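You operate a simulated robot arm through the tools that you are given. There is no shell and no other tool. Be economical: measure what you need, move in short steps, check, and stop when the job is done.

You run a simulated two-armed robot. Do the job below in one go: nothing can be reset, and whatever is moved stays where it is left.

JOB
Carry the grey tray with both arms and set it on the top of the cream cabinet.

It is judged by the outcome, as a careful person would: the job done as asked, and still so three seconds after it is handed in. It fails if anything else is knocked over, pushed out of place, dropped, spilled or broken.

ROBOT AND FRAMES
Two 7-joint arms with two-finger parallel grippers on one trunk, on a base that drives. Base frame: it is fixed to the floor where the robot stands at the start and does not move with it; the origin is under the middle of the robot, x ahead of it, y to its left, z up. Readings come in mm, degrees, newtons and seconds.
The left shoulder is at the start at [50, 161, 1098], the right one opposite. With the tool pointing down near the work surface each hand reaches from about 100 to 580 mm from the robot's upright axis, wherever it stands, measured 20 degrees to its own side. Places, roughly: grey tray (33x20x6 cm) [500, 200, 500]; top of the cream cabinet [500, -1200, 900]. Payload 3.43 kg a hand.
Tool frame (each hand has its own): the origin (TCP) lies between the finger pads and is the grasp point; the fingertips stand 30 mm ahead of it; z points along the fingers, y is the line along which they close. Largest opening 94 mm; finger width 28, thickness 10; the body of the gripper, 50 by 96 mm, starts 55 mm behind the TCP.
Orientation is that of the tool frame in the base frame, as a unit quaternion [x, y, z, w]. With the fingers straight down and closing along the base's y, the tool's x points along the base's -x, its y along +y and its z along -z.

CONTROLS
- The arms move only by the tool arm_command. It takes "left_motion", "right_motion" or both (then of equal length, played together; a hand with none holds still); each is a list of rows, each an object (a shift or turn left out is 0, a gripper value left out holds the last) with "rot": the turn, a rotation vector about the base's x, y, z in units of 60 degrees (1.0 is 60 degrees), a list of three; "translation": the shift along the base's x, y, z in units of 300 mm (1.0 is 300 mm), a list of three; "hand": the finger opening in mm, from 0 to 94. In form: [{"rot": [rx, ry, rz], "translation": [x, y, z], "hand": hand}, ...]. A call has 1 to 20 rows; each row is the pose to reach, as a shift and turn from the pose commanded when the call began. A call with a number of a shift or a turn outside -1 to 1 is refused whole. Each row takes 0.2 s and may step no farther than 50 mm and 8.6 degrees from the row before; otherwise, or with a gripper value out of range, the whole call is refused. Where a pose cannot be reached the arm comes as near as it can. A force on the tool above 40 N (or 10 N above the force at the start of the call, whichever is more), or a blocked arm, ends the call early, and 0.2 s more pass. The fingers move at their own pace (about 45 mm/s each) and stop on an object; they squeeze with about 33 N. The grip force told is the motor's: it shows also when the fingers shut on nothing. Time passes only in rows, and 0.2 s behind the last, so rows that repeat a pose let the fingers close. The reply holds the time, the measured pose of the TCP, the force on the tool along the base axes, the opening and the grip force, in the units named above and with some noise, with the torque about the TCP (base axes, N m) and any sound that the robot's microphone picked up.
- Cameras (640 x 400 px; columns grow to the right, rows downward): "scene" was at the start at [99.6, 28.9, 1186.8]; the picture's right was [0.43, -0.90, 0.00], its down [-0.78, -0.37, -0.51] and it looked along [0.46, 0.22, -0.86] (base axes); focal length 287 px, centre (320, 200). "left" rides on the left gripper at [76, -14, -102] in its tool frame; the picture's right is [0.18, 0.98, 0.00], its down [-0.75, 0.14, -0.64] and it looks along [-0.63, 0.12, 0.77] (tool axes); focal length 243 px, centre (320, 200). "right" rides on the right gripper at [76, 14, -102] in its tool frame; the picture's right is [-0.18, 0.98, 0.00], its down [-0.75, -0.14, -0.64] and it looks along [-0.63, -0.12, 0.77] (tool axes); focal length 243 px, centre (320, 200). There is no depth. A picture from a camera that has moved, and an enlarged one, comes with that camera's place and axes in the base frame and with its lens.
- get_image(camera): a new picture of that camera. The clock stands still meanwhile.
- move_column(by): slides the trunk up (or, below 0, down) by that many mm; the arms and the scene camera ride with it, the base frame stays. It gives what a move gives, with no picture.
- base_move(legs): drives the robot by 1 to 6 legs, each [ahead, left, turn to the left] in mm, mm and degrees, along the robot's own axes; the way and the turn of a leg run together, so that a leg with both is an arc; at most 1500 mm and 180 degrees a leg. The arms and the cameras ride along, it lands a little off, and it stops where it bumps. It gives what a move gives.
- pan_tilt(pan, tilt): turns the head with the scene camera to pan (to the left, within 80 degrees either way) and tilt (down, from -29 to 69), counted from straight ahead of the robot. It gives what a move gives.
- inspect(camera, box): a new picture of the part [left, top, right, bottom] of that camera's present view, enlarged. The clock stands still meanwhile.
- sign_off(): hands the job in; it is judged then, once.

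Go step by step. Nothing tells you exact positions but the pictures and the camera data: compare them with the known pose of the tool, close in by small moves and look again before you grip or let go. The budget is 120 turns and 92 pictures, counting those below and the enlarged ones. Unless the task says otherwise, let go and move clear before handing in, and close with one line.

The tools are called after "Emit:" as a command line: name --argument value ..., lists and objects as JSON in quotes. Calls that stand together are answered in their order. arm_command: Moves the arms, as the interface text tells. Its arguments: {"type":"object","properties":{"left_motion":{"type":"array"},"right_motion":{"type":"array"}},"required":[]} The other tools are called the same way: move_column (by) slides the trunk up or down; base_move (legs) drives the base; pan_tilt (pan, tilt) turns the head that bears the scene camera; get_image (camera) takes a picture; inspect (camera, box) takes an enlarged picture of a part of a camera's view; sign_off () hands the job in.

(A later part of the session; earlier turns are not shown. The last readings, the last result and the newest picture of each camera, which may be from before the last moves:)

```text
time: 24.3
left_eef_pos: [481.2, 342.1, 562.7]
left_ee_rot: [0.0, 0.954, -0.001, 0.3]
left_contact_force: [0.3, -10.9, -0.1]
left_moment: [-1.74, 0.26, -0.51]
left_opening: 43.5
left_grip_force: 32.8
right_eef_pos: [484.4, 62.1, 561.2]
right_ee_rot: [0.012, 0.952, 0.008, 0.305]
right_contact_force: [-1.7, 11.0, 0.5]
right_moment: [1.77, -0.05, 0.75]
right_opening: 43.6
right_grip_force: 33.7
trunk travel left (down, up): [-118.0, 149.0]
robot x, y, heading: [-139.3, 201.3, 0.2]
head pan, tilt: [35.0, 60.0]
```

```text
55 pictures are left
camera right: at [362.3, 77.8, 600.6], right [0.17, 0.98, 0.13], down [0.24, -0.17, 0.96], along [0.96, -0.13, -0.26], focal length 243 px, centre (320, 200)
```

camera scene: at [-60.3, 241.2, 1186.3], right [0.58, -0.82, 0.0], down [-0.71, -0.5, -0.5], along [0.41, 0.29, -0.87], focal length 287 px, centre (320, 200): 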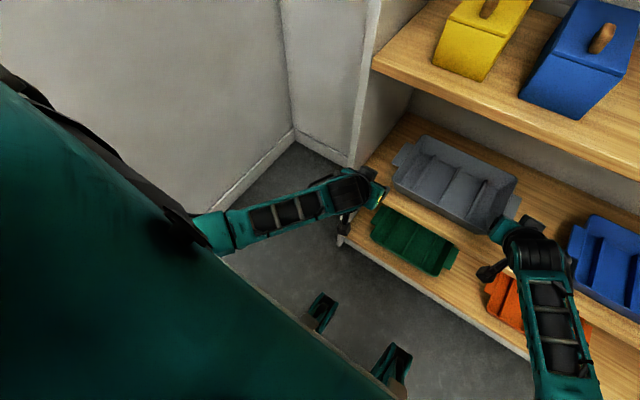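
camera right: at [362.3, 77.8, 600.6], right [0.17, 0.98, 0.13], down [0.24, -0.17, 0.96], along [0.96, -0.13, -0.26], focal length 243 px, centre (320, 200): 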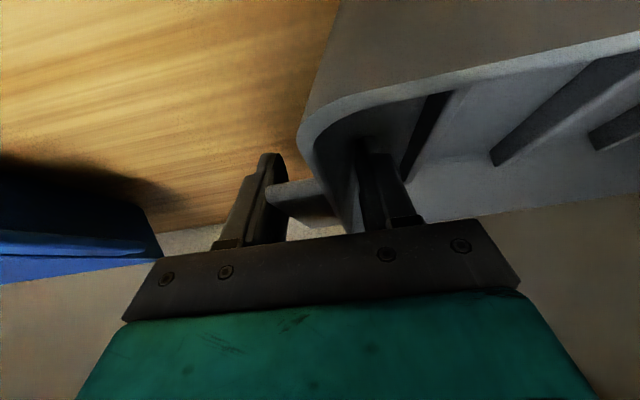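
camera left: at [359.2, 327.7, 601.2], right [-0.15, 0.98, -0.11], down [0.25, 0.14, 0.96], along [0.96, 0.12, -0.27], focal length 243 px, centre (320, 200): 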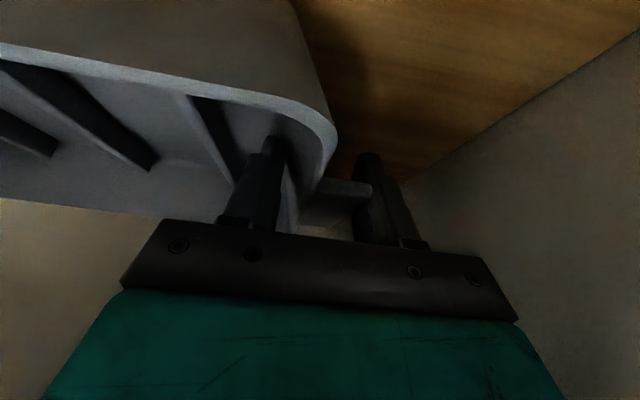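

Both grips hold at 33 N on wall and tab. I'll lift 15 mm with the trunk and check.

Emit:
move_column --by 15

Emit:
inspect --camera "scene" --box '[340, 100, 580, 250]'

Emit:
get_image --camera "left"

```text
time: 25.0
left_eef_pos: [480.1, 344.3, 577.9]
left_ee_rot: [-0.001, 0.954, 0.001, 0.301]
left_contact_force: [0.6, -0.9, 0.2]
left_moment: [-1.3, 0.22, -0.7]
left_opening: 37.7
left_grip_force: 33.5
right_eef_pos: [482.6, 59.5, 575.7]
right_ee_rot: [0.012, 0.952, 0.006, 0.304]
right_contact_force: [0.1, 0.3, -0.2]
right_moment: [1.24, -0.17, 0.68]
right_opening: 39.0
right_grip_force: 33.3
trunk travel left (down, up): [-133.0, 134.0]
robot x, y, heading: [-133.5, 202.2, 0.1]
head pan, tilt: [35.0, 60.0]
```

```text
2.67 times, centred on (460, 175) of scene
camera zoom: at [-44.2, 241.4, 1194.3], right [0.58, -0.82, 0.0], down [-0.71, -0.5, -0.5], along [0.41, 0.29, -0.87], focal length 765 px, centre (-53, 267)
```

zoom: 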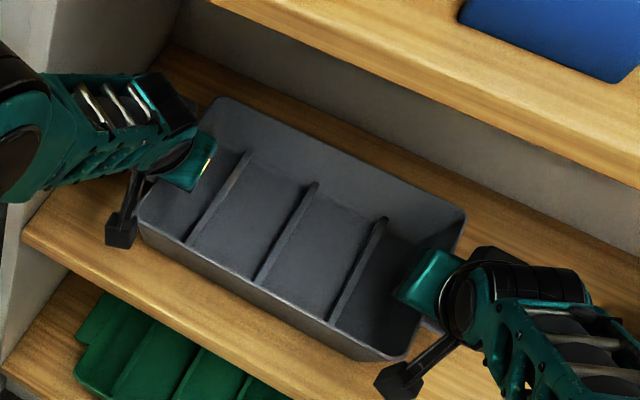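

```text
53 pictures are left
camera left: at [359.3, 329.4, 616.0], right [-0.15, 0.98, -0.11], down [0.25, 0.14, 0.96], along [0.96, 0.12, -0.27], focal length 243 px, centre (320, 200)
```

left: 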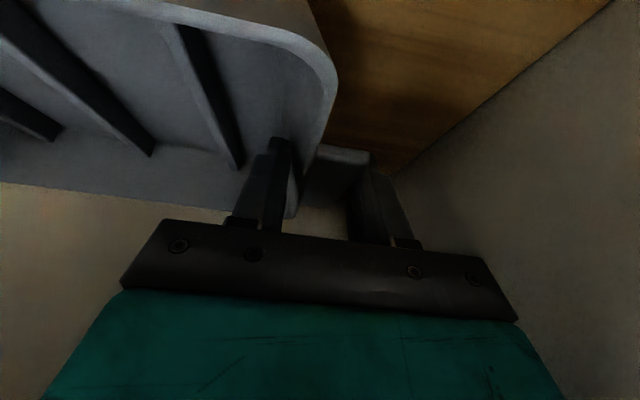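

The tray didn't lift: the fingers slid up the sloped end walls. I'll release, back out, and re-grip by pinching the flat tabs vertically with the fingers pointing forward.

Emit:
arm_command --left_motion '[{"hand": 66}, {"hand": 66}, {"hand": 66}, {"translation": [0, 0, 0.04], "rot": [0, -0.05, 0]}, {"translation": [0, 0.01, 0.09], "rot": [0, -0.11, 0]}, {"translation": [0, 0.01, 0.13], "rot": [0, -0.167, 0]}, {"translation": [0, 0.01, 0.13], "rot": [0, -0.167, 0]}]' --right_motion '[{"hand": 66}, {"hand": 66}, {"hand": 66}, {"translation": [0, 0, 0.04], "rot": [0, -0.05, 0]}, {"translation": [0, -0.01, 0.09], "rot": [0, -0.11, 0]}, {"translation": [0, -0.01, 0.14], "rot": [0, -0.167, 0]}, {"translation": [0, -0.01, 0.14], "rot": [0, -0.167, 0]}]'

Emit:
inspect --camera "scene" --box '[340, 100, 580, 250]'

```text
time: 26.6
left_eef_pos: [502.1, 342.4, 594.7]
left_ee_rot: [-0.001, 0.924, 0.0, 0.383]
left_contact_force: [0.0, 1.5, -0.5]
left_moment: [0.0, -0.03, -0.02]
left_opening: 66.0
left_grip_force: 0.1
left hand out of reach, approached as far as the arm can: row 4, 5, 6, 7
right_eef_pos: [507.9, 62.2, 598.7]
right_ee_rot: [0.011, 0.922, 0.008, 0.386]
right_contact_force: [-0.3, 0.5, 0.2]
right_moment: [0.01, 0.04, -0.02]
right_opening: 66.0
right_grip_force: 0.0
right hand out of reach, approached as far as the arm can: row 4, 5, 6, 7
trunk travel left (down, up): [-133.0, 134.0]
robot x, y, heading: [-137.5, 205.7, 0.5]
head pan, tilt: [35.0, 60.0]
```

```text
2.67 times, centred on (460, 175) of scene
camera zoom: at [-44.3, 241.3, 1194.3], right [0.58, -0.82, 0.0], down [-0.71, -0.5, -0.5], along [0.41, 0.29, -0.87], focal length 765 px, centre (-53, 267)
```

zoom: 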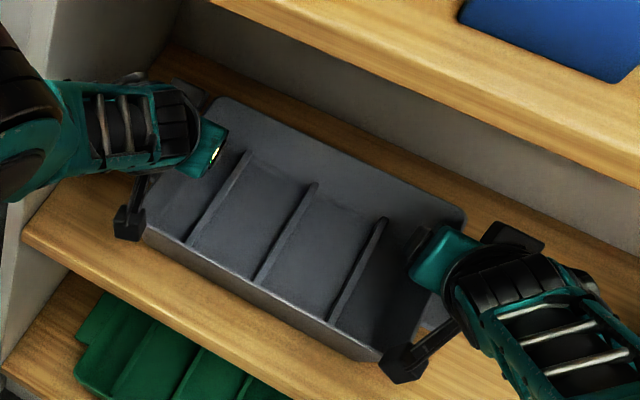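

Only z≈595 was reached, so I'll raise the trunk 20 mm and then drive back out.

Emit:
move_column --by 20

Emit:
base_move --legs '[[-230, 0, 0]]'

Emit:
pan_tilt --pan 0 --tilt 45

Emit:
get_image --camera "scene"

```text
time: 27.2
left_eef_pos: [501.8, 342.8, 614.9]
left_ee_rot: [0.0, 0.924, 0.0, 0.382]
left_contact_force: [0.1, 0.5, -0.6]
left_moment: [0.0, -0.01, -0.04]
left_opening: 66.1
left_grip_force: 0.0
right_eef_pos: [508.9, 62.6, 617.5]
right_ee_rot: [0.01, 0.922, 0.008, 0.386]
right_contact_force: [0.3, -0.5, 0.2]
right_moment: [-0.01, -0.02, -0.05]
right_opening: 66.1
right_grip_force: 0.1
trunk travel left (down, up): [-153.0, 114.0]
robot x, y, heading: [-136.7, 202.2, 0.7]
head pan, tilt: [35.0, 60.0]
```

```text
time: 28.7
left_eef_pos: [325.6, 338.8, 614.4]
left_ee_rot: [0.001, 0.924, -0.001, 0.383]
left_contact_force: [0.3, -0.2, 0.2]
left_moment: [-0.03, 0.01, -0.03]
left_opening: 66.2
left_grip_force: 0.0
right_eef_pos: [330.7, 59.3, 617.7]
right_ee_rot: [0.013, 0.922, 0.006, 0.386]
right_contact_force: [0.2, 0.7, -0.4]
right_moment: [0.0, 0.06, 0.03]
right_opening: 65.9
right_grip_force: 0.0
trunk travel left (down, up): [-153.0, 114.0]
robot x, y, heading: [-315.7, 202.7, 0.2]
head pan, tilt: [35.0, 60.0]
stopped in leg 1: the robot was blocked; the commanded pose is now the measured one
```

```text
time: 29.7
left_eef_pos: [325.1, 339.7, 614.8]
left_ee_rot: [0.001, 0.924, 0.0, 0.382]
left_contact_force: [0.9, -0.3, -0.3]
left_moment: [0.01, 0.01, 0.01]
left_opening: 65.8
left_grip_force: 0.1
right_eef_pos: [330.5, 59.0, 618.5]
right_ee_rot: [0.012, 0.922, 0.007, 0.386]
right_contact_force: [-0.5, -0.3, 0.0]
right_moment: [-0.01, -0.01, 0.04]
right_opening: 66.1
right_grip_force: 0.1
trunk travel left (down, up): [-153.0, 114.0]
robot x, y, heading: [-315.5, 203.5, 0.3]
head pan, tilt: [0.0, 45.0]
```

```text
51 pictures are left
camera scene: at [-194.5, 202.0, 1233.7], right [0.0, -1.0, 0.0], down [-0.71, 0.0, -0.71], along [0.71, 0.0, -0.71], focal length 287 px, centre (320, 200)
```

scene: 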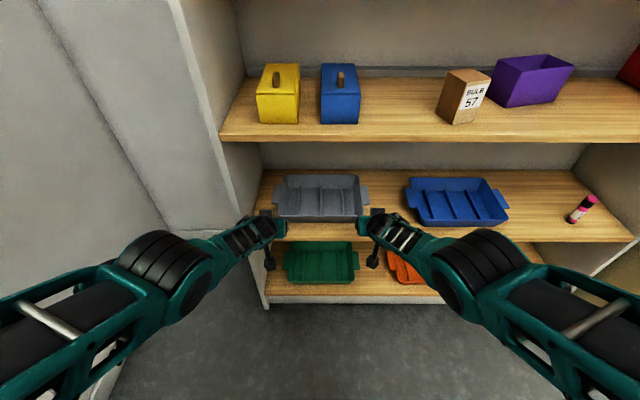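

The base stopped against something behind it at x≈-316; the shelf is clear in front. I'll ease forward slightly, then turn the hands toward horizontal.

Emit:
base_move --legs '[[15, 0, 0]]'

Emit:
arm_command --left_motion '[{"rot": [0, -0.1, 0], "translation": [-0.05, 0, 0.02]}, {"rot": [0, -0.2, 0], "translation": [-0.1, 0.03, 0.05]}, {"rot": [0, -0.3, 0], "translation": [-0.13, 0.05, 0.05]}, {"rot": [0, -0.4, 0], "translation": [-0.13, 0.07, 0.05]}, {"rot": [0, -0.5, 0], "translation": [-0.13, 0.07, 0.05]}, {"rot": [0, -0.55, 0], "translation": [-0.13, 0.07, 0.05]}, {"rot": [0, -0.55, 0], "translation": [-0.13, 0.07, 0.05]}]' --right_motion '[{"rot": [0, -0.1, 0], "translation": [-0.05, 0, 0.02]}, {"rot": [0, -0.2, 0], "translation": [-0.1, -0.03, 0.05]}, {"rot": [0, -0.3, 0], "translation": [-0.13, -0.05, 0.05]}, {"rot": [0, -0.4, 0], "translation": [-0.13, -0.07, 0.05]}, {"rot": [0, -0.5, 0], "translation": [-0.13, -0.07, 0.05]}, {"rot": [0, -0.55, 0], "translation": [-0.13, -0.07, 0.05]}, {"rot": [0, -0.55, 0], "translation": [-0.13, -0.07, 0.05]}]'

Emit:
get_image --camera "scene"

```text
time: 30.5
left_eef_pos: [340.8, 339.5, 614.7]
left_ee_rot: [0.002, 0.924, -0.001, 0.383]
left_contact_force: [0.6, -1.2, 1.4]
left_moment: [0.0, 0.02, 0.02]
left_opening: 66.0
left_grip_force: 0.1
right_eef_pos: [345.3, 60.2, 618.7]
right_ee_rot: [0.011, 0.922, 0.007, 0.387]
right_contact_force: [0.5, -0.2, -0.4]
right_moment: [0.01, -0.01, 0.02]
right_opening: 65.9
right_grip_force: 0.1
trunk travel left (down, up): [-153.0, 114.0]
robot x, y, heading: [-301.9, 196.8, 0.2]
head pan, tilt: [0.0, 45.0]
```

```text
time: 32.1
left_eef_pos: [302.5, 360.2, 631.3]
left_ee_rot: [0.002, 0.777, -0.002, 0.629]
left_contact_force: [-0.6, 0.6, -0.4]
left_moment: [0.02, 0.02, -0.01]
left_opening: 65.8
left_grip_force: 0.0
left hand out of reach, approached as far as the arm can: row 1, 4
right_eef_pos: [306.4, 38.6, 632.9]
right_ee_rot: [0.01, 0.775, 0.01, 0.632]
right_contact_force: [0.0, -0.2, 0.2]
right_moment: [-0.01, -0.03, 0.04]
right_opening: 65.8
right_grip_force: 0.1
right hand out of reach, approached as far as the arm can: row 1, 4
trunk travel left (down, up): [-153.0, 114.0]
robot x, y, heading: [-302.1, 198.4, 0.1]
head pan, tilt: [0.0, 45.0]
```

```text
50 pictures are left
camera scene: at [-179.4, 202.1, 1233.8], right [0.0, -1.0, 0.0], down [-0.71, 0.0, -0.71], along [0.71, 0.0, -0.71], focal length 287 px, centre (320, 200)
```

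scene: 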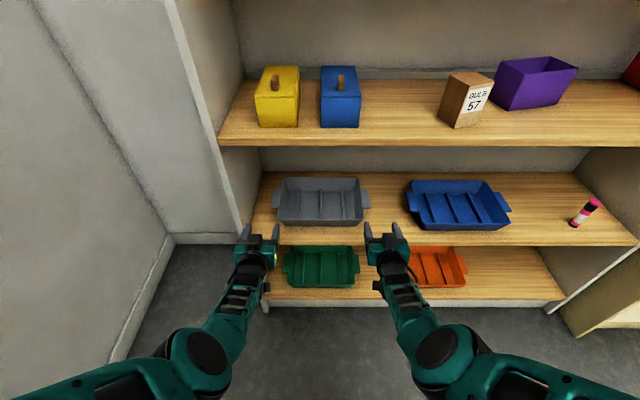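

Both hands now point forward with the elbows out. Next I'll roll each hand 60° about its finger axis (cameras inward), the first part of the quarter turn.

Emit:
arm_command --left_motion '[{"rot": [-0.122, 0, 0.026]}, {"rot": [-0.245, 0, 0.052]}, {"rot": [-0.367, 0, 0.078]}, {"rot": [-0.489, 0, 0.104]}, {"rot": [-0.611, 0, 0.13]}, {"rot": [-0.734, 0, 0.156]}, {"rot": [-0.856, 0, 0.182]}, {"rot": [-0.978, 0, 0.208]}, {"rot": [-0.978, 0, 0.208]}]' --right_motion '[{"rot": [0.122, 0, -0.026]}, {"rot": [0.245, 0, -0.052]}, {"rot": [0.367, 0, -0.078]}, {"rot": [0.489, 0, -0.104]}, {"rot": [0.611, 0, -0.13]}, {"rot": [0.734, 0, -0.156]}, {"rot": [0.856, 0, -0.182]}, {"rot": [0.978, 0, -0.208]}, {"rot": [0.978, 0, -0.208]}]'

Emit:
arm_command --left_motion '[{"rot": [-0.122, 0, 0.026]}, {"rot": [-0.245, 0, 0.052]}, {"rot": [-0.367, 0, 0.078]}, {"rot": [-0.489, 0, 0.104], "hand": 44}, {"rot": [-0.489, 0, 0.104]}]' --right_motion '[{"rot": [0.122, 0, -0.026]}, {"rot": [0.245, 0, -0.052]}, {"rot": [0.367, 0, -0.078]}, {"rot": [0.489, 0, -0.104], "hand": 44}, {"rot": [0.489, 0, -0.104]}]'

Emit:
get_image --camera "scene"

Emit:
get_image --camera "left"

Emit:
get_image --camera "right"

```text
time: 34.1
left_eef_pos: [300.5, 360.7, 630.5]
left_ee_rot: [-0.388, 0.673, -0.315, 0.546]
left_contact_force: [-0.2, 0.7, 0.5]
left_moment: [-0.02, -0.02, -0.05]
left_opening: 66.0
left_grip_force: 0.0
right_eef_pos: [306.8, 39.3, 632.3]
right_ee_rot: [0.4, 0.665, 0.322, 0.543]
right_contact_force: [-1.0, 0.9, 0.4]
right_moment: [-0.02, -0.03, 0.04]
right_opening: 65.9
right_grip_force: 0.0
trunk travel left (down, up): [-153.0, 114.0]
robot x, y, heading: [-299.5, 202.2, 0.1]
head pan, tilt: [0.0, 45.0]
```

```text
time: 35.3
left_eef_pos: [301.2, 358.7, 629.9]
left_ee_rot: [-0.549, 0.549, -0.445, 0.446]
left_contact_force: [0.8, -0.1, 0.0]
left_moment: [0.02, -0.01, 0.0]
left_opening: 44.2
left_grip_force: 0.0
right_eef_pos: [307.1, 39.5, 633.4]
right_ee_rot: [0.559, 0.539, 0.451, 0.441]
right_contact_force: [0.2, 0.0, -0.1]
right_moment: [0.0, -0.01, 0.03]
right_opening: 44.0
right_grip_force: 0.1
trunk travel left (down, up): [-153.0, 114.0]
robot x, y, heading: [-297.9, 199.9, 0.2]
head pan, tilt: [0.0, 45.0]
```

```text
49 pictures are left
camera scene: at [-179.4, 202.1, 1233.8], right [0.0, -1.0, 0.0], down [-0.71, 0.0, -0.71], along [0.71, 0.0, -0.71], focal length 287 px, centre (320, 200)
```

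scene: 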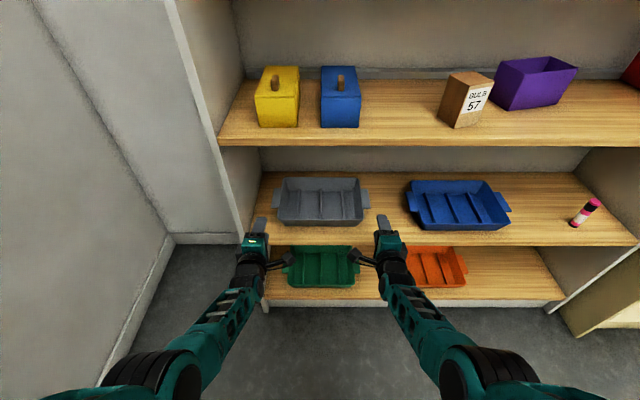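

```text
48 pictures are left
camera left: at [203.7, 283.4, 663.8], right [-0.2, -0.18, -0.96], down [-0.66, 0.75, -0.01], along [0.73, 0.63, -0.27], focal length 243 px, centre (320, 200)
```

left: 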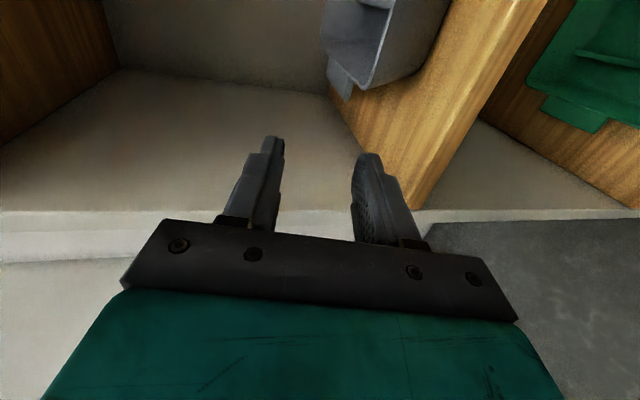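

```text
47 pictures are left
camera right: at [211.1, 116.7, 670.8], right [0.2, -0.21, 0.96], down [-0.67, -0.74, -0.03], along [0.72, -0.63, -0.29], focal length 243 px, centre (320, 200)
```

right: 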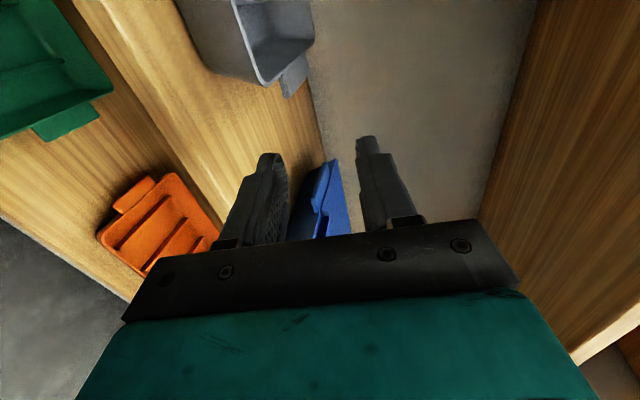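

The roll worked on both hands. I'll zoom on the tray to re-measure tabs after the earlier slip.

Emit:
inspect --camera "scene" --box '[240, 165, 400, 265]'

Emit:
inspect --camera "left" --box '[280, 0, 480, 125]'

Emit:
inspect --camera "right" --box '[180, 0, 380, 125]'

```text
4.00 times, centred on (320, 215) of scene
camera zoom: at [-179.4, 202.1, 1233.8], right [0.0, -1.0, 0.0], down [-0.71, 0.0, -0.71], along [0.71, 0.0, -0.71], focal length 1148 px, centre (320, 140)
```

zoom: 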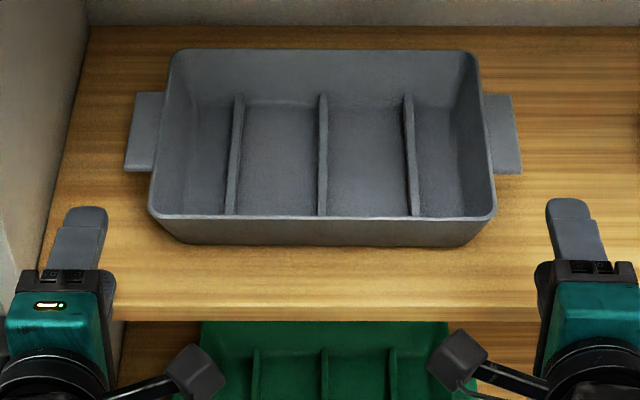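

```text
3.20 times, centred on (380, 62) of left
camera zoom: at [203.7, 283.4, 663.8], right [-0.2, -0.18, -0.96], down [-0.66, 0.75, -0.01], along [0.73, 0.63, -0.27], focal length 776 px, centre (128, 640)
```

zoom: 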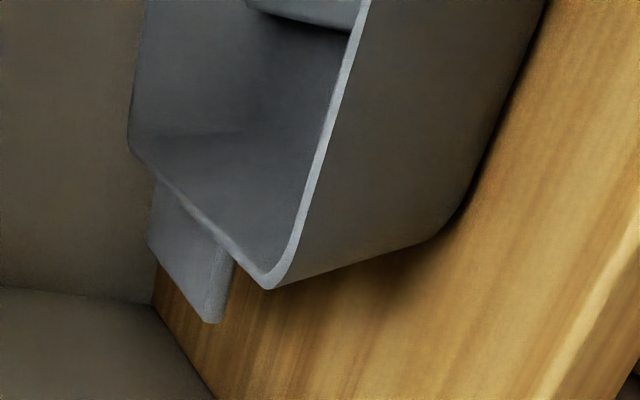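

```text
3.20 times, centred on (280, 62) of right
camera zoom: at [211.1, 116.7, 670.8], right [0.2, -0.21, 0.96], down [-0.67, -0.74, -0.03], along [0.72, -0.63, -0.29], focal length 776 px, centre (448, 640)
```

zoom: 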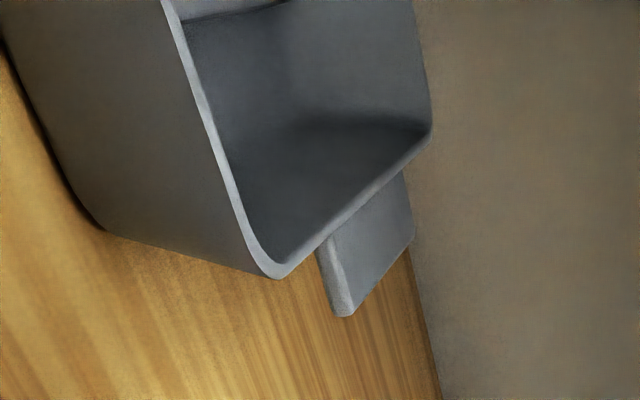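

Tabs lie at z≈571, near ends at x≈443, spanning about y 45–70 and 332–357. I'll lower both hands to tab height in front of the shelf and check.

Emit:
arm_command --left_motion '[{"translation": [0.01, -0.018, -0.1]}, {"translation": [0.02, -0.036, -0.197]}, {"translation": [0.02, -0.036, -0.197]}, {"translation": [0.02, -0.036, -0.197]}]' --right_motion '[{"translation": [0, 0.024, -0.1]}, {"translation": [0, 0.048, -0.208]}, {"translation": [0, 0.048, -0.208]}, {"translation": [0, 0.048, -0.208]}]'

Emit:
base_move --legs '[[60, 0, 0]]'

Emit:
inspect --camera "scene" --box '[240, 165, 400, 265]'

Emit:
get_image --camera "left"

Emit:
get_image --camera "right"

```text
time: 36.3
left_eef_pos: [298.7, 358.4, 615.9]
left_ee_rot: [-0.547, 0.55, -0.446, 0.446]
left_contact_force: [0.0, -0.1, -0.8]
left_moment: [-0.05, 0.0, -0.03]
left_opening: 44.1
left_grip_force: 0.0
left hand out of reach, approached as far as the arm can: row 1, 2, 3, 4
right_eef_pos: [293.7, 42.9, 611.9]
right_ee_rot: [0.559, 0.539, 0.45, 0.441]
right_contact_force: [-0.6, -0.5, 0.2]
right_moment: [0.0, 0.01, -0.02]
right_opening: 43.7
right_grip_force: 0.1
right hand out of reach, approached as far as the arm can: row 1, 2, 3, 4
trunk travel left (down, up): [-153.0, 114.0]
robot x, y, heading: [-302.2, 201.8, 0.0]
head pan, tilt: [0.0, 45.0]
```

```text
time: 37.3
left_eef_pos: [360.4, 357.3, 615.5]
left_ee_rot: [-0.548, 0.55, -0.445, 0.446]
left_contact_force: [0.5, -0.2, 0.5]
left_moment: [-0.01, -0.01, 0.01]
left_opening: 44.2
left_grip_force: 0.0
right_eef_pos: [354.8, 43.9, 611.2]
right_ee_rot: [0.558, 0.539, 0.45, 0.442]
right_contact_force: [0.2, 0.4, 0.2]
right_moment: [0.01, 0.0, 0.0]
right_opening: 44.2
right_grip_force: 0.1
trunk travel left (down, up): [-153.0, 114.0]
robot x, y, heading: [-242.8, 203.9, -0.2]
head pan, tilt: [0.0, 45.0]
```

```text
4.00 times, centred on (320, 215) of scene
camera zoom: at [-118.2, 202.1, 1233.7], right [0.0, -1.0, 0.0], down [-0.71, 0.0, -0.71], along [0.71, 0.0, -0.71], focal length 1148 px, centre (320, 140)
```

zoom: 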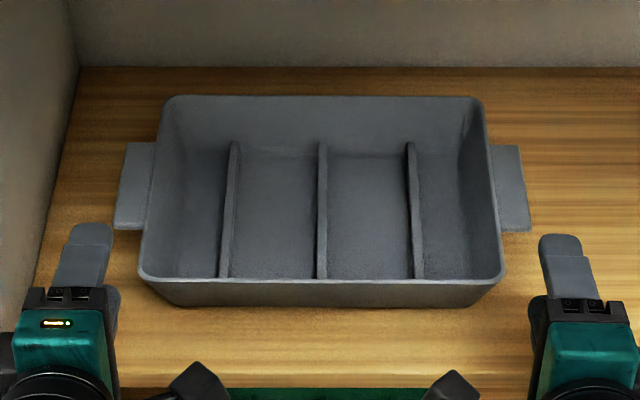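

```text
42 pictures are left
camera left: at [262.3, 281.3, 649.2], right [-0.2, -0.18, -0.96], down [-0.66, 0.76, 0.0], along [0.73, 0.63, -0.27], focal length 243 px, centre (320, 200)
```

left: 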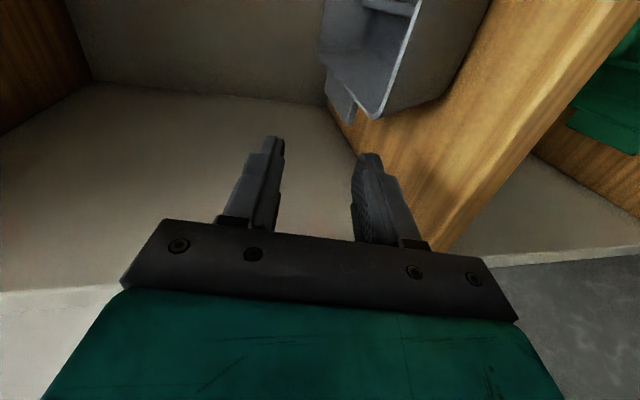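

```text
41 pictures are left
camera right: at [258.4, 119.9, 649.0], right [0.2, -0.21, 0.96], down [-0.67, -0.74, -0.03], along [0.72, -0.63, -0.29], focal length 243 px, centre (320, 200)
```

right: 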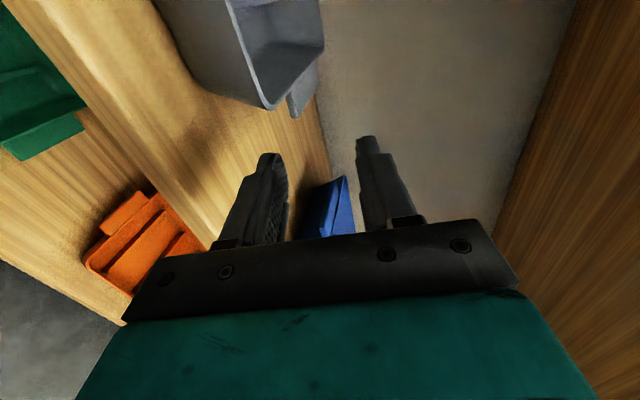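

The arms hit their reach limit in height, so I'll use the trunk instead: first nudge the hands up and inward, then lower the trunk.

Emit:
arm_command --left_motion '[{"translation": [0, -0.031, 0.05]}, {"translation": [0, -0.031, 0.05]}, {"translation": [0, -0.031, 0.05]}]' --right_motion '[{"translation": [0.02, 0.034, 0.06]}, {"translation": [0.02, 0.034, 0.06]}, {"translation": [0.02, 0.034, 0.06]}]'

Emit:
move_column --by -55

```text
time: 38.1
left_eef_pos: [359.5, 351.1, 630.2]
left_ee_rot: [-0.547, 0.55, -0.445, 0.446]
left_contact_force: [0.9, 0.0, -0.4]
left_moment: [0.01, 0.01, 0.02]
left_opening: 44.1
left_grip_force: 0.1
right_eef_pos: [360.9, 53.0, 628.6]
right_ee_rot: [0.559, 0.539, 0.449, 0.443]
right_contact_force: [-1.3, -0.2, -0.2]
right_moment: [0.0, -0.05, -0.02]
right_opening: 43.9
right_grip_force: 0.0
trunk travel left (down, up): [-153.0, 114.0]
robot x, y, heading: [-237.5, 202.7, -0.1]
head pan, tilt: [0.0, 45.0]
```

```text
time: 39.0
left_eef_pos: [360.6, 350.4, 576.4]
left_ee_rot: [-0.547, 0.55, -0.447, 0.446]
left_contact_force: [0.2, 0.1, 0.1]
left_moment: [0.01, 0.02, -0.03]
left_opening: 44.1
left_grip_force: 0.1
right_eef_pos: [360.6, 52.7, 573.6]
right_ee_rot: [0.558, 0.539, 0.45, 0.442]
right_contact_force: [-0.5, 0.7, -0.7]
right_moment: [0.0, -0.02, -0.01]
right_opening: 43.7
right_grip_force: 0.0
trunk travel left (down, up): [-98.0, 169.0]
robot x, y, heading: [-242.7, 203.6, 0.3]
head pan, tilt: [0.0, 45.0]
```

Heights are good. I'll check from the wrist cameras before moving in.

Emit:
inspect --camera "left" --box '[180, 0, 500, 240]'

Emit:
inspect --camera "right" --box '[150, 0, 470, 240]'

```text
1.67 times, centred on (340, 120) of left
camera zoom: at [262.5, 273.6, 610.1], right [-0.2, -0.18, -0.96], down [-0.66, 0.76, 0.0], along [0.73, 0.63, -0.27], focal length 404 px, centre (287, 333)
```

zoom: 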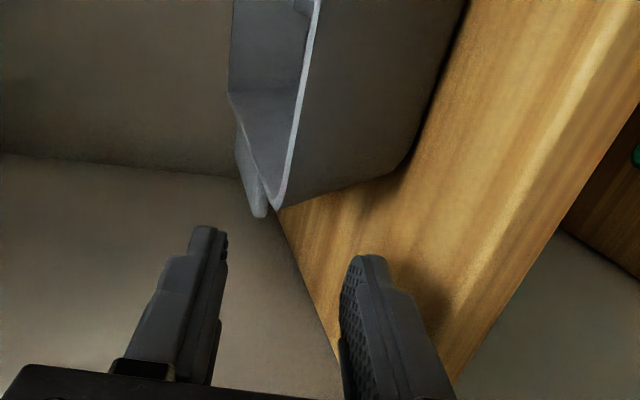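

```text
1.67 times, centred on (310, 120) of right
camera zoom: at [264.2, 129.6, 611.3], right [0.2, -0.21, 0.96], down [-0.67, -0.74, -0.03], along [0.72, -0.63, -0.29], focal length 404 px, centre (337, 333)
```

zoom: 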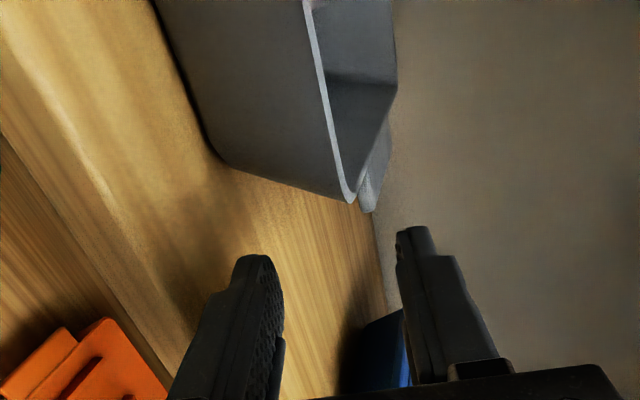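

Tab height matches (z≈570–572). I'll drive forward 78 mm to put the tabs between the fingers.

Emit:
base_move --legs '[[50, 0, 0], [28, 0, 0]]'

Emit:
inspect --camera "scene" --box '[240, 190, 400, 290]'

Emit:
inspect --camera "left" --box '[180, 0, 500, 240]'

Emit:
inspect --camera "right" --box '[150, 0, 470, 240]'

```text
time: 40.4
left_eef_pos: [438.2, 351.9, 577.0]
left_ee_rot: [-0.549, 0.549, -0.445, 0.446]
left_contact_force: [0.3, 0.5, 0.4]
left_moment: [0.01, -0.02, 0.04]
left_opening: 43.8
left_grip_force: 0.0
right_eef_pos: [439.2, 53.6, 574.0]
right_ee_rot: [0.558, 0.54, 0.449, 0.443]
right_contact_force: [-0.2, 0.6, 0.3]
right_moment: [-0.03, -0.03, 0.0]
right_opening: 44.1
right_grip_force: 0.1
trunk travel left (down, up): [-98.0, 169.0]
robot x, y, heading: [-162.4, 205.1, 0.2]
head pan, tilt: [0.0, 45.0]
```

```text
4.00 times, centred on (320, 240) of scene
camera zoom: at [-39.6, 202.5, 1178.7], right [0.0, -1.0, 0.0], down [-0.71, 0.0, -0.71], along [0.71, 0.0, -0.71], focal length 1148 px, centre (320, 40)
```

zoom: 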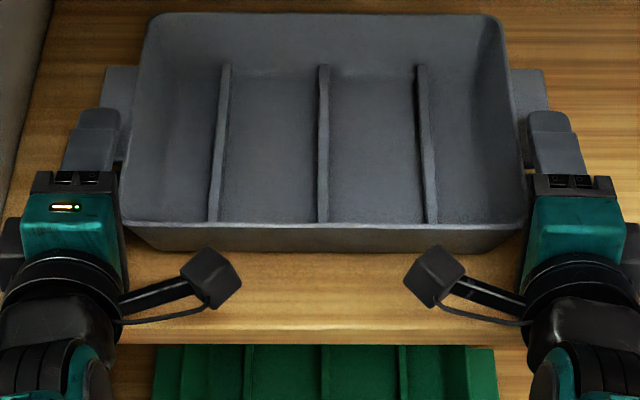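

```text
1.67 times, centred on (340, 120) of left
camera zoom: at [341.3, 274.5, 609.9], right [-0.2, -0.18, -0.96], down [-0.66, 0.75, 0.0], along [0.73, 0.63, -0.27], focal length 404 px, centre (287, 333)
```

zoom: 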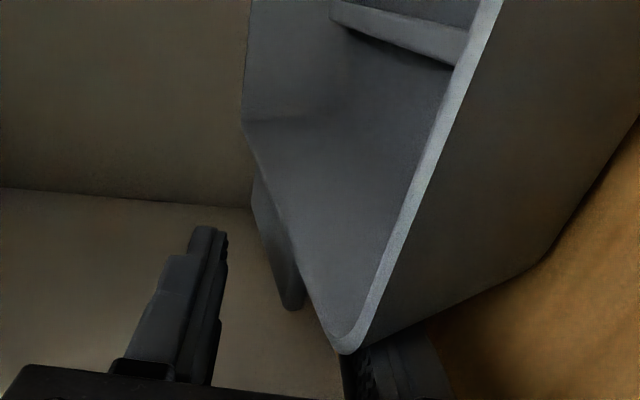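

```text
1.67 times, centred on (310, 120) of right
camera zoom: at [343.2, 130.4, 611.2], right [0.2, -0.21, 0.96], down [-0.67, -0.74, -0.03], along [0.72, -0.63, -0.29], focal length 404 px, centre (337, 333)
```

zoom: 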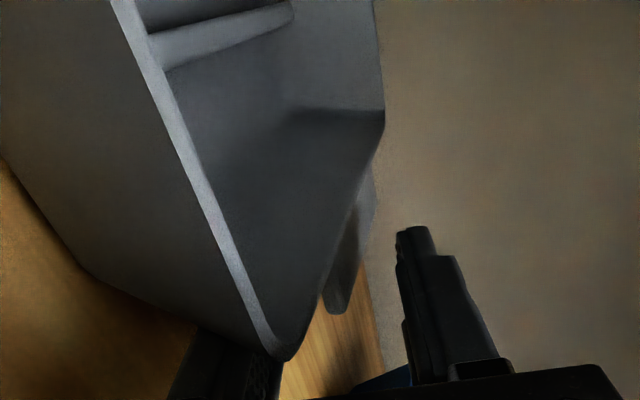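

The tabs lie between the fingers with about 25 mm overlap. I'll shift each hand 4 mm inward and close gently.

Emit:
arm_command --left_motion '[{"translation": [0, -0.015, 0]}, {"translation": [0, -0.015, 0], "hand": 20}, {"translation": [0, -0.015, 0], "hand": 20}, {"translation": [0, -0.015, 0], "hand": 20}]' --right_motion '[{"translation": [0, 0.015, 0]}, {"translation": [0, 0.015, 0], "hand": 20}, {"translation": [0, 0.015, 0], "hand": 20}, {"translation": [0, 0.015, 0], "hand": 20}]'

Emit:
inspect --camera "scene" --box '[240, 190, 400, 290]'

Emit:
inspect --camera "left" --box '[180, 0, 500, 240]'

```text
time: 41.4
left_eef_pos: [438.7, 348.3, 576.5]
left_ee_rot: [-0.548, 0.549, -0.446, 0.447]
left_contact_force: [1.1, 8.3, -1.5]
left_moment: [0.02, -0.02, -0.24]
left_opening: 22.1
left_grip_force: 1.5
right_eef_pos: [439.9, 56.8, 574.4]
right_ee_rot: [0.558, 0.538, 0.45, 0.444]
right_contact_force: [0.0, -7.3, 2.4]
right_moment: [0.0, -0.21, 0.19]
right_opening: 23.4
right_grip_force: 3.2
trunk travel left (down, up): [-98.0, 169.0]
robot x, y, heading: [-158.9, 204.9, 0.4]
head pan, tilt: [0.0, 45.0]
```

```text
4.00 times, centred on (320, 240) of scene
camera zoom: at [-39.7, 202.6, 1178.8], right [0.0, -1.0, 0.0], down [-0.71, 0.0, -0.71], along [0.71, 0.0, -0.71], focal length 1148 px, centre (320, 40)
```

zoom: 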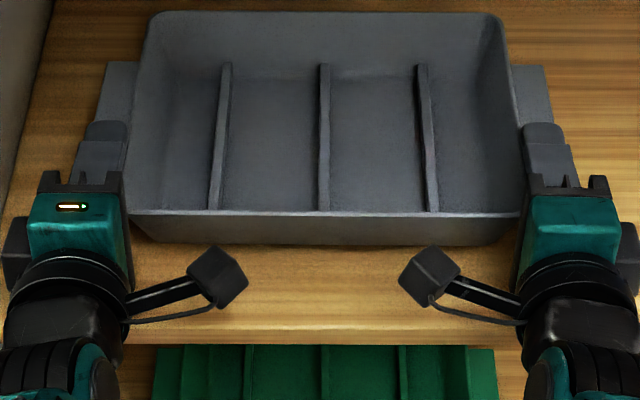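

```text
1.67 times, centred on (340, 120) of left
camera zoom: at [342.0, 270.7, 609.7], right [-0.2, -0.18, -0.96], down [-0.66, 0.75, 0.0], along [0.73, 0.63, -0.27], focal length 404 px, centre (287, 333)
```

zoom: 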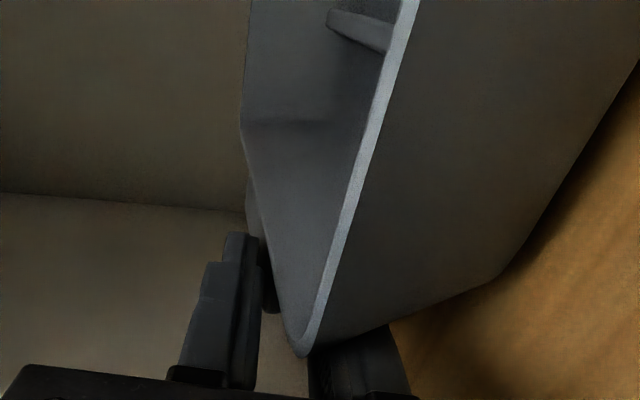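

The fingers touch the end walls sideways with ~8 N. I'll ease each hand 2 mm outward and close fully on the tabs.

Emit:
arm_command --left_motion '[{"translation": [0, 0.008, 0]}, {"translation": [0, 0.008, 0], "hand": 10}, {"translation": [0, 0.008, 0], "hand": 0}, {"translation": [0, 0.008, 0], "hand": 0}, {"translation": [0, 0.008, 0], "hand": 0}]' --right_motion '[{"translation": [0, -0.008, 0]}, {"translation": [0, -0.008, 0], "hand": 10}, {"translation": [0, -0.008, 0], "hand": 0}, {"translation": [0, -0.008, 0], "hand": 0}, {"translation": [0, -0.008, 0], "hand": 0}]'

Emit:
move_column --by 8

Emit:
inspect --camera "scene" --box '[240, 190, 400, 290]'

Emit:
inspect --camera "left" --box '[180, 0, 500, 240]'

```text
time: 42.6
left_eef_pos: [439.8, 351.8, 578.9]
left_ee_rot: [-0.547, 0.549, -0.446, 0.447]
left_contact_force: [3.2, 12.7, 2.7]
left_moment: [0.03, -0.6, -0.8]
left_opening: 9.4
left_grip_force: 33.5
right_eef_pos: [440.6, 53.6, 577.1]
right_ee_rot: [0.556, 0.537, 0.451, 0.446]
right_contact_force: [1.1, -15.3, 10.6]
right_moment: [-0.7, -1.57, 1.36]
right_opening: 10.3
right_grip_force: 32.8
trunk travel left (down, up): [-98.0, 169.0]
robot x, y, heading: [-161.7, 201.9, -0.1]
head pan, tilt: [0.0, 45.0]
```

```text
time: 43.2
left_eef_pos: [438.9, 351.0, 583.6]
left_ee_rot: [-0.548, 0.55, -0.445, 0.447]
left_contact_force: [-2.0, 15.3, 1.7]
left_moment: [0.54, -0.42, 0.05]
left_opening: 9.2
left_grip_force: 32.3
right_eef_pos: [438.4, 52.2, 582.7]
right_ee_rot: [0.559, 0.539, 0.449, 0.443]
right_contact_force: [-0.3, -15.0, 5.2]
right_moment: [-0.88, -0.61, -0.49]
right_opening: 9.5
right_grip_force: 33.3
trunk travel left (down, up): [-106.0, 161.0]
robot x, y, heading: [-162.7, 202.3, 0.3]
head pan, tilt: [0.0, 45.0]
```

```text
4.00 times, centred on (320, 240) of scene
camera zoom: at [-40.5, 202.7, 1186.9], right [0.0, -1.0, 0.0], down [-0.71, 0.0, -0.71], along [0.71, 0.0, -0.71], focal length 1148 px, centre (320, 40)
```

zoom: 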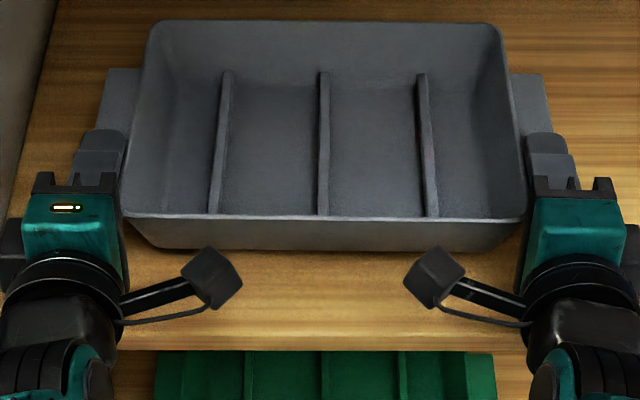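

```text
1.67 times, centred on (340, 120) of left
camera zoom: at [341.3, 274.2, 617.6], right [-0.2, -0.18, -0.96], down [-0.66, 0.75, 0.0], along [0.73, 0.63, -0.27], focal length 404 px, centre (287, 333)
```

zoom: 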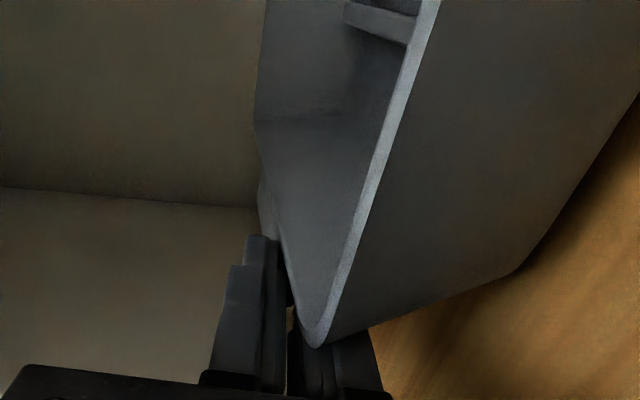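

The tabs are held at about 9 mm with 33 N. I'll lift another 25 mm with the trunk and check that the tray comes up level.

Emit:
move_column --by 25

Emit:
get_image --camera "scene"

Emit:
inspect --camera "left" --box '[180, 0, 500, 240]'

```text
time: 43.9
left_eef_pos: [439.5, 351.6, 609.2]
left_ee_rot: [-0.549, 0.55, -0.444, 0.446]
left_contact_force: [-0.2, 15.3, -0.5]
left_moment: [-0.2, 0.54, 0.36]
left_opening: 8.6
left_grip_force: 33.0
right_eef_pos: [439.5, 53.1, 606.1]
right_ee_rot: [0.559, 0.54, 0.448, 0.442]
right_contact_force: [0.1, -15.2, -2.2]
right_moment: [0.02, -0.43, -0.43]
right_opening: 9.4
right_grip_force: 32.8
trunk travel left (down, up): [-131.0, 136.0]
robot x, y, heading: [-160.5, 199.2, 0.3]
head pan, tilt: [0.0, 45.0]
```

```text
31 pictures are left
camera scene: at [-39.3, 202.5, 1211.7], right [0.0, -1.0, 0.0], down [-0.71, 0.0, -0.71], along [0.71, 0.0, -0.71], focal length 287 px, centre (320, 200)
```

scene: 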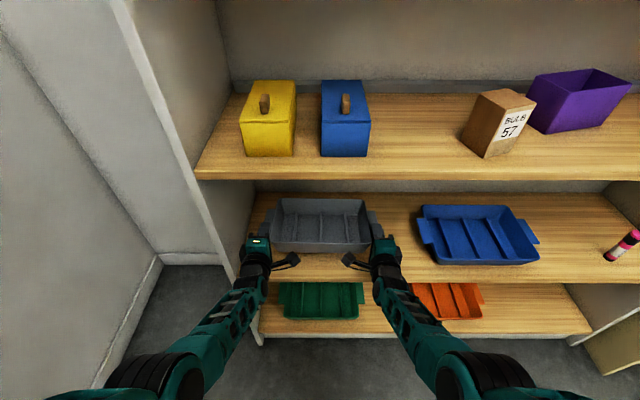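

```text
1.67 times, centred on (340, 120) of left
camera zoom: at [342.3, 274.0, 642.4], right [-0.2, -0.18, -0.96], down [-0.66, 0.75, 0.0], along [0.73, 0.63, -0.27], focal length 404 px, centre (287, 333)
```

zoom: 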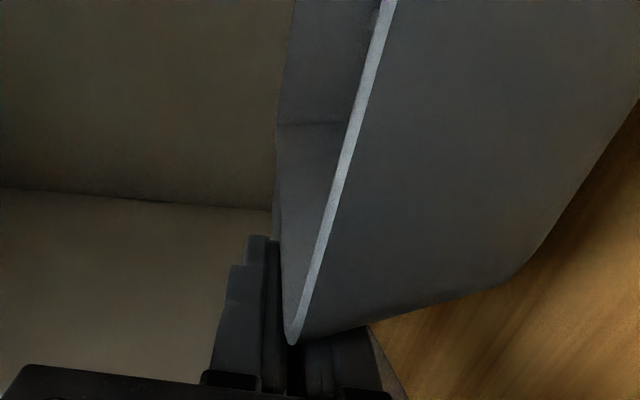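

The tray is up and follows the hands, but it seems to droop at the far side in line with the 12° finger pitch. I'll raise 25 mm more and pitch both hands up together to level it.

Emit:
move_column --by 25

Emit:
arm_command --left_motion '[{"rot": [0, -0.05, 0]}, {"rot": [0, -0.1, 0]}, {"rot": [0, -0.15, 0]}, {"rot": [0, -0.2, 0]}, {"rot": [0, -0.2, 0]}]' --right_motion '[{"rot": [0, -0.05, 0]}, {"rot": [0, -0.1, 0]}, {"rot": [0, -0.15, 0]}, {"rot": [0, -0.2, 0]}, {"rot": [0, -0.2, 0]}]'

Emit:
inspect --camera "scene" --box '[200, 160, 440, 310]'

Emit:
get_image --camera "left"

```text
time: 44.6
left_eef_pos: [440.4, 350.3, 634.1]
left_ee_rot: [-0.548, 0.55, -0.444, 0.446]
left_contact_force: [2.1, 15.2, -0.5]
left_moment: [-0.13, 0.59, 0.75]
left_opening: 8.6
left_grip_force: 32.7
right_eef_pos: [439.2, 53.5, 631.4]
right_ee_rot: [0.558, 0.54, 0.449, 0.442]
right_contact_force: [-1.4, -15.5, -2.6]
right_moment: [0.04, -0.5, -0.19]
right_opening: 9.4
right_grip_force: 33.4
trunk travel left (down, up): [-156.0, 111.0]
robot x, y, heading: [-161.9, 199.9, 0.2]
head pan, tilt: [0.0, 45.0]
```

```text
time: 45.8
left_eef_pos: [430.3, 353.0, 649.3]
left_ee_rot: [-0.496, 0.503, -0.503, 0.498]
left_contact_force: [-4.4, -19.1, 3.5]
left_moment: [-0.36, 0.01, -1.04]
left_opening: 7.6
left_grip_force: 33.0
left hand out of reach, approached as far as the arm can: row 3, 4, 5
right_eef_pos: [425.9, 54.8, 651.0]
right_ee_rot: [0.506, 0.493, 0.507, 0.493]
right_contact_force: [4.3, 19.6, -5.0]
right_moment: [-0.79, 0.14, -0.17]
right_opening: 8.1
right_grip_force: 33.2
right hand out of reach, approached as far as the arm can: row 2, 3, 4, 5
trunk travel left (down, up): [-156.0, 111.0]
robot x, y, heading: [-157.4, 200.0, 0.0]
head pan, tilt: [0.0, 45.0]
```

```text
2.67 times, centred on (320, 235) of scene
camera zoom: at [-39.1, 202.6, 1236.7], right [0.0, -1.0, 0.0], down [-0.71, 0.0, -0.71], along [0.71, 0.0, -0.71], focal length 765 px, centre (320, 107)
```

zoom: 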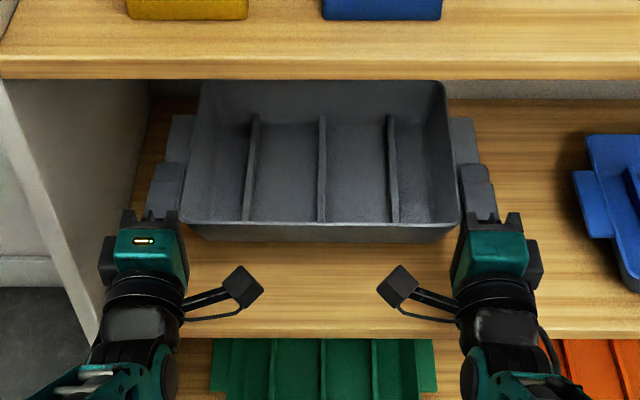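

```text
28 pictures are left
camera left: at [325.8, 277.5, 661.1], right [0.0, -0.18, -0.98], down [-0.63, 0.76, -0.14], along [0.77, 0.62, -0.12], focal length 243 px, centre (320, 200)
```

left: 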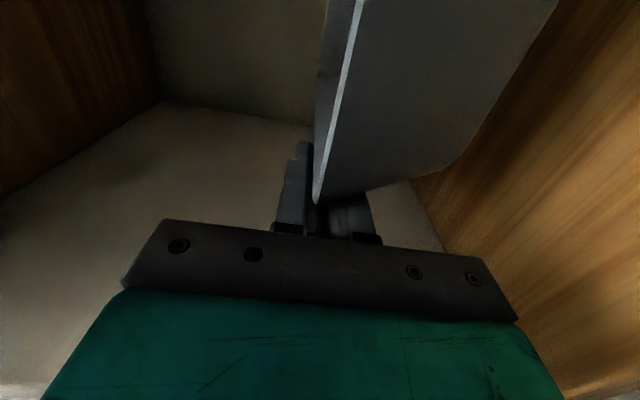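

The tray is level and flush in both grips. I'll relieve the side load a little, then back straight out of the shelf.

Emit:
arm_command --left_motion '[{"translation": [0, -0.004, 0]}, {"translation": [0, -0.004, 0]}]' --right_motion '[{"translation": [0, 0.004, 0]}, {"translation": [0, 0.004, 0]}]'

Emit:
base_move --legs '[[-140, 0, 0]]'

Emit:
get_image --camera "scene"

```text
time: 46.4
left_eef_pos: [430.3, 353.4, 650.1]
left_ee_rot: [0.498, -0.501, 0.503, -0.498]
left_contact_force: [0.7, -23.1, 2.2]
left_moment: [-0.24, 0.0, -0.77]
left_opening: 7.4
left_grip_force: 32.3
right_eef_pos: [425.1, 53.9, 651.5]
right_ee_rot: [0.507, 0.492, 0.506, 0.495]
right_contact_force: [0.0, 22.3, -4.5]
right_moment: [-0.81, 0.15, 0.78]
right_opening: 7.7
right_grip_force: 32.5
trunk travel left (down, up): [-156.0, 111.0]
robot x, y, heading: [-156.7, 204.6, 0.1]
head pan, tilt: [0.0, 45.0]
```

```text
time: 47.7
left_eef_pos: [289.2, 352.8, 650.0]
left_ee_rot: [0.499, -0.499, 0.502, -0.499]
left_contact_force: [1.7, -22.2, 3.6]
left_moment: [-0.29, 0.0, -0.22]
left_opening: 7.4
left_grip_force: 32.8
right_eef_pos: [285.6, 52.6, 651.4]
right_ee_rot: [0.507, 0.491, 0.507, 0.495]
right_contact_force: [-1.3, 21.6, -5.1]
right_moment: [-0.82, 0.17, 0.84]
right_opening: 8.1
right_grip_force: 33.2
trunk travel left (down, up): [-156.0, 111.0]
robot x, y, heading: [-298.4, 196.7, 0.1]
head pan, tilt: [0.0, 45.0]
```

```text
27 pictures are left
camera scene: at [-180.5, 202.0, 1236.8], right [0.0, -1.0, 0.0], down [-0.71, 0.0, -0.71], along [0.71, 0.0, -0.71], focal length 287 px, centre (320, 200)
```

scene: 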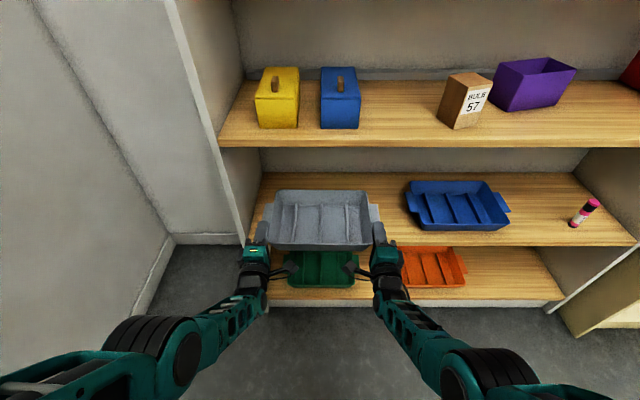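

The tray is held out in front of the shelf. I'll retract both arms together in small steps so it clears the shelf front, easing the side load.

Emit:
arm_command --left_motion '[{"translation": [-0.05, 0.007, 0.03]}, {"translation": [-0.1, 0.007, 0.03]}, {"translation": [-0.15, 0.007, 0.03]}, {"translation": [-0.2, 0.007, 0.03]}, {"translation": [-0.2, 0.007, 0.03]}]' --right_motion '[{"translation": [-0.05, -0.007, 0.03]}, {"translation": [-0.1, -0.007, 0.03]}, {"translation": [-0.15, -0.007, 0.03]}, {"translation": [-0.2, -0.007, 0.03]}, {"translation": [-0.2, -0.007, 0.03]}]'

```text
time: 48.8
left_eef_pos: [292.6, 351.2, 732.7]
left_ee_rot: [0.466, -0.458, 0.539, -0.532]
left_contact_force: [-4.5, -2.5, 3.5]
left_moment: [-0.5, -0.19, -0.82]
left_opening: 7.7
left_grip_force: 33.0
right_eef_pos: [296.7, 51.7, 742.9]
right_ee_rot: [0.469, 0.448, 0.545, 0.532]
right_contact_force: [5.7, 1.3, -4.8]
right_moment: [-0.71, 0.22, -0.78]
right_opening: 8.5
right_grip_force: 33.5
trunk travel left (down, up): [-156.0, 111.0]
robot x, y, heading: [-303.1, 201.6, 0.2]
head pan, tilt: [0.0, 45.0]
stopped in row 5 (right hand): the arm was blocked; the commanded pose is now the measured one
```

The arms rose instead of retracting, so close-in horizontal poses are limited at low height. From this reset pose I'll level the pair and retract while rising gently, staying below the upper board.

Emit:
arm_command --left_motion '[{"translation": [-0.04, 0, 0.03]}, {"translation": [-0.1, 0, 0.07]}, {"translation": [-0.16, 0, 0.1]}, {"translation": [-0.22, 0, 0.12]}, {"translation": [-0.22, 0, 0.12]}]' --right_motion '[{"translation": [-0.05, 0, 0.01]}, {"translation": [-0.11, 0, 0.04]}, {"translation": [-0.17, 0, 0.07]}, {"translation": [-0.23, 0, 0.09]}, {"translation": [-0.23, 0, 0.09]}]'

```text
time: 49.5
left_eef_pos: [314.8, 353.9, 849.4]
left_ee_rot: [0.42, -0.411, 0.575, -0.569]
left_contact_force: [-0.8, -1.0, -4.7]
left_moment: [0.4, 0.44, -0.01]
left_opening: 10.9
left_grip_force: 32.7
right_eef_pos: [315.8, 50.6, 848.2]
right_ee_rot: [0.425, 0.401, 0.581, 0.567]
right_contact_force: [-1.6, 1.0, -3.4]
right_moment: [-0.85, 0.54, 0.03]
right_opening: 12.0
right_grip_force: 33.4
trunk travel left (down, up): [-156.0, 111.0]
robot x, y, heading: [-298.5, 201.4, 0.4]
head pan, tilt: [0.0, 45.0]
stopped in row 3 (left hand): the arm was blocked; the commanded pose is now the measured one
```

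The hands rose much more than commanded and the openings grew, so the tray may be touching the board. I'll look before anything else.

Emit:
get_image --camera "scene"

```text
26 pictures are left
camera scene: at [-179.5, 202.1, 1236.6], right [0.0, -1.0, 0.0], down [-0.71, 0.0, -0.71], along [0.71, 0.0, -0.71], focal length 287 px, centre (320, 200)
```

scene: 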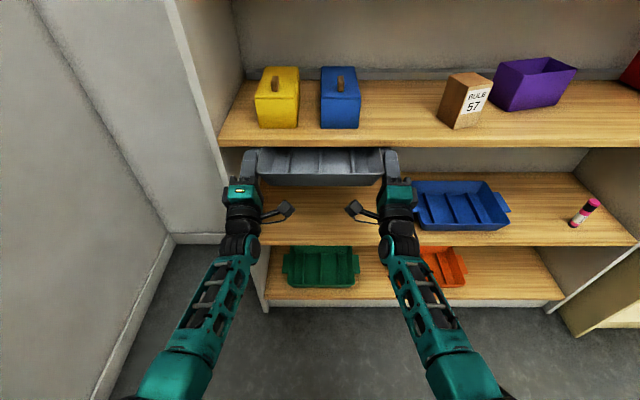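

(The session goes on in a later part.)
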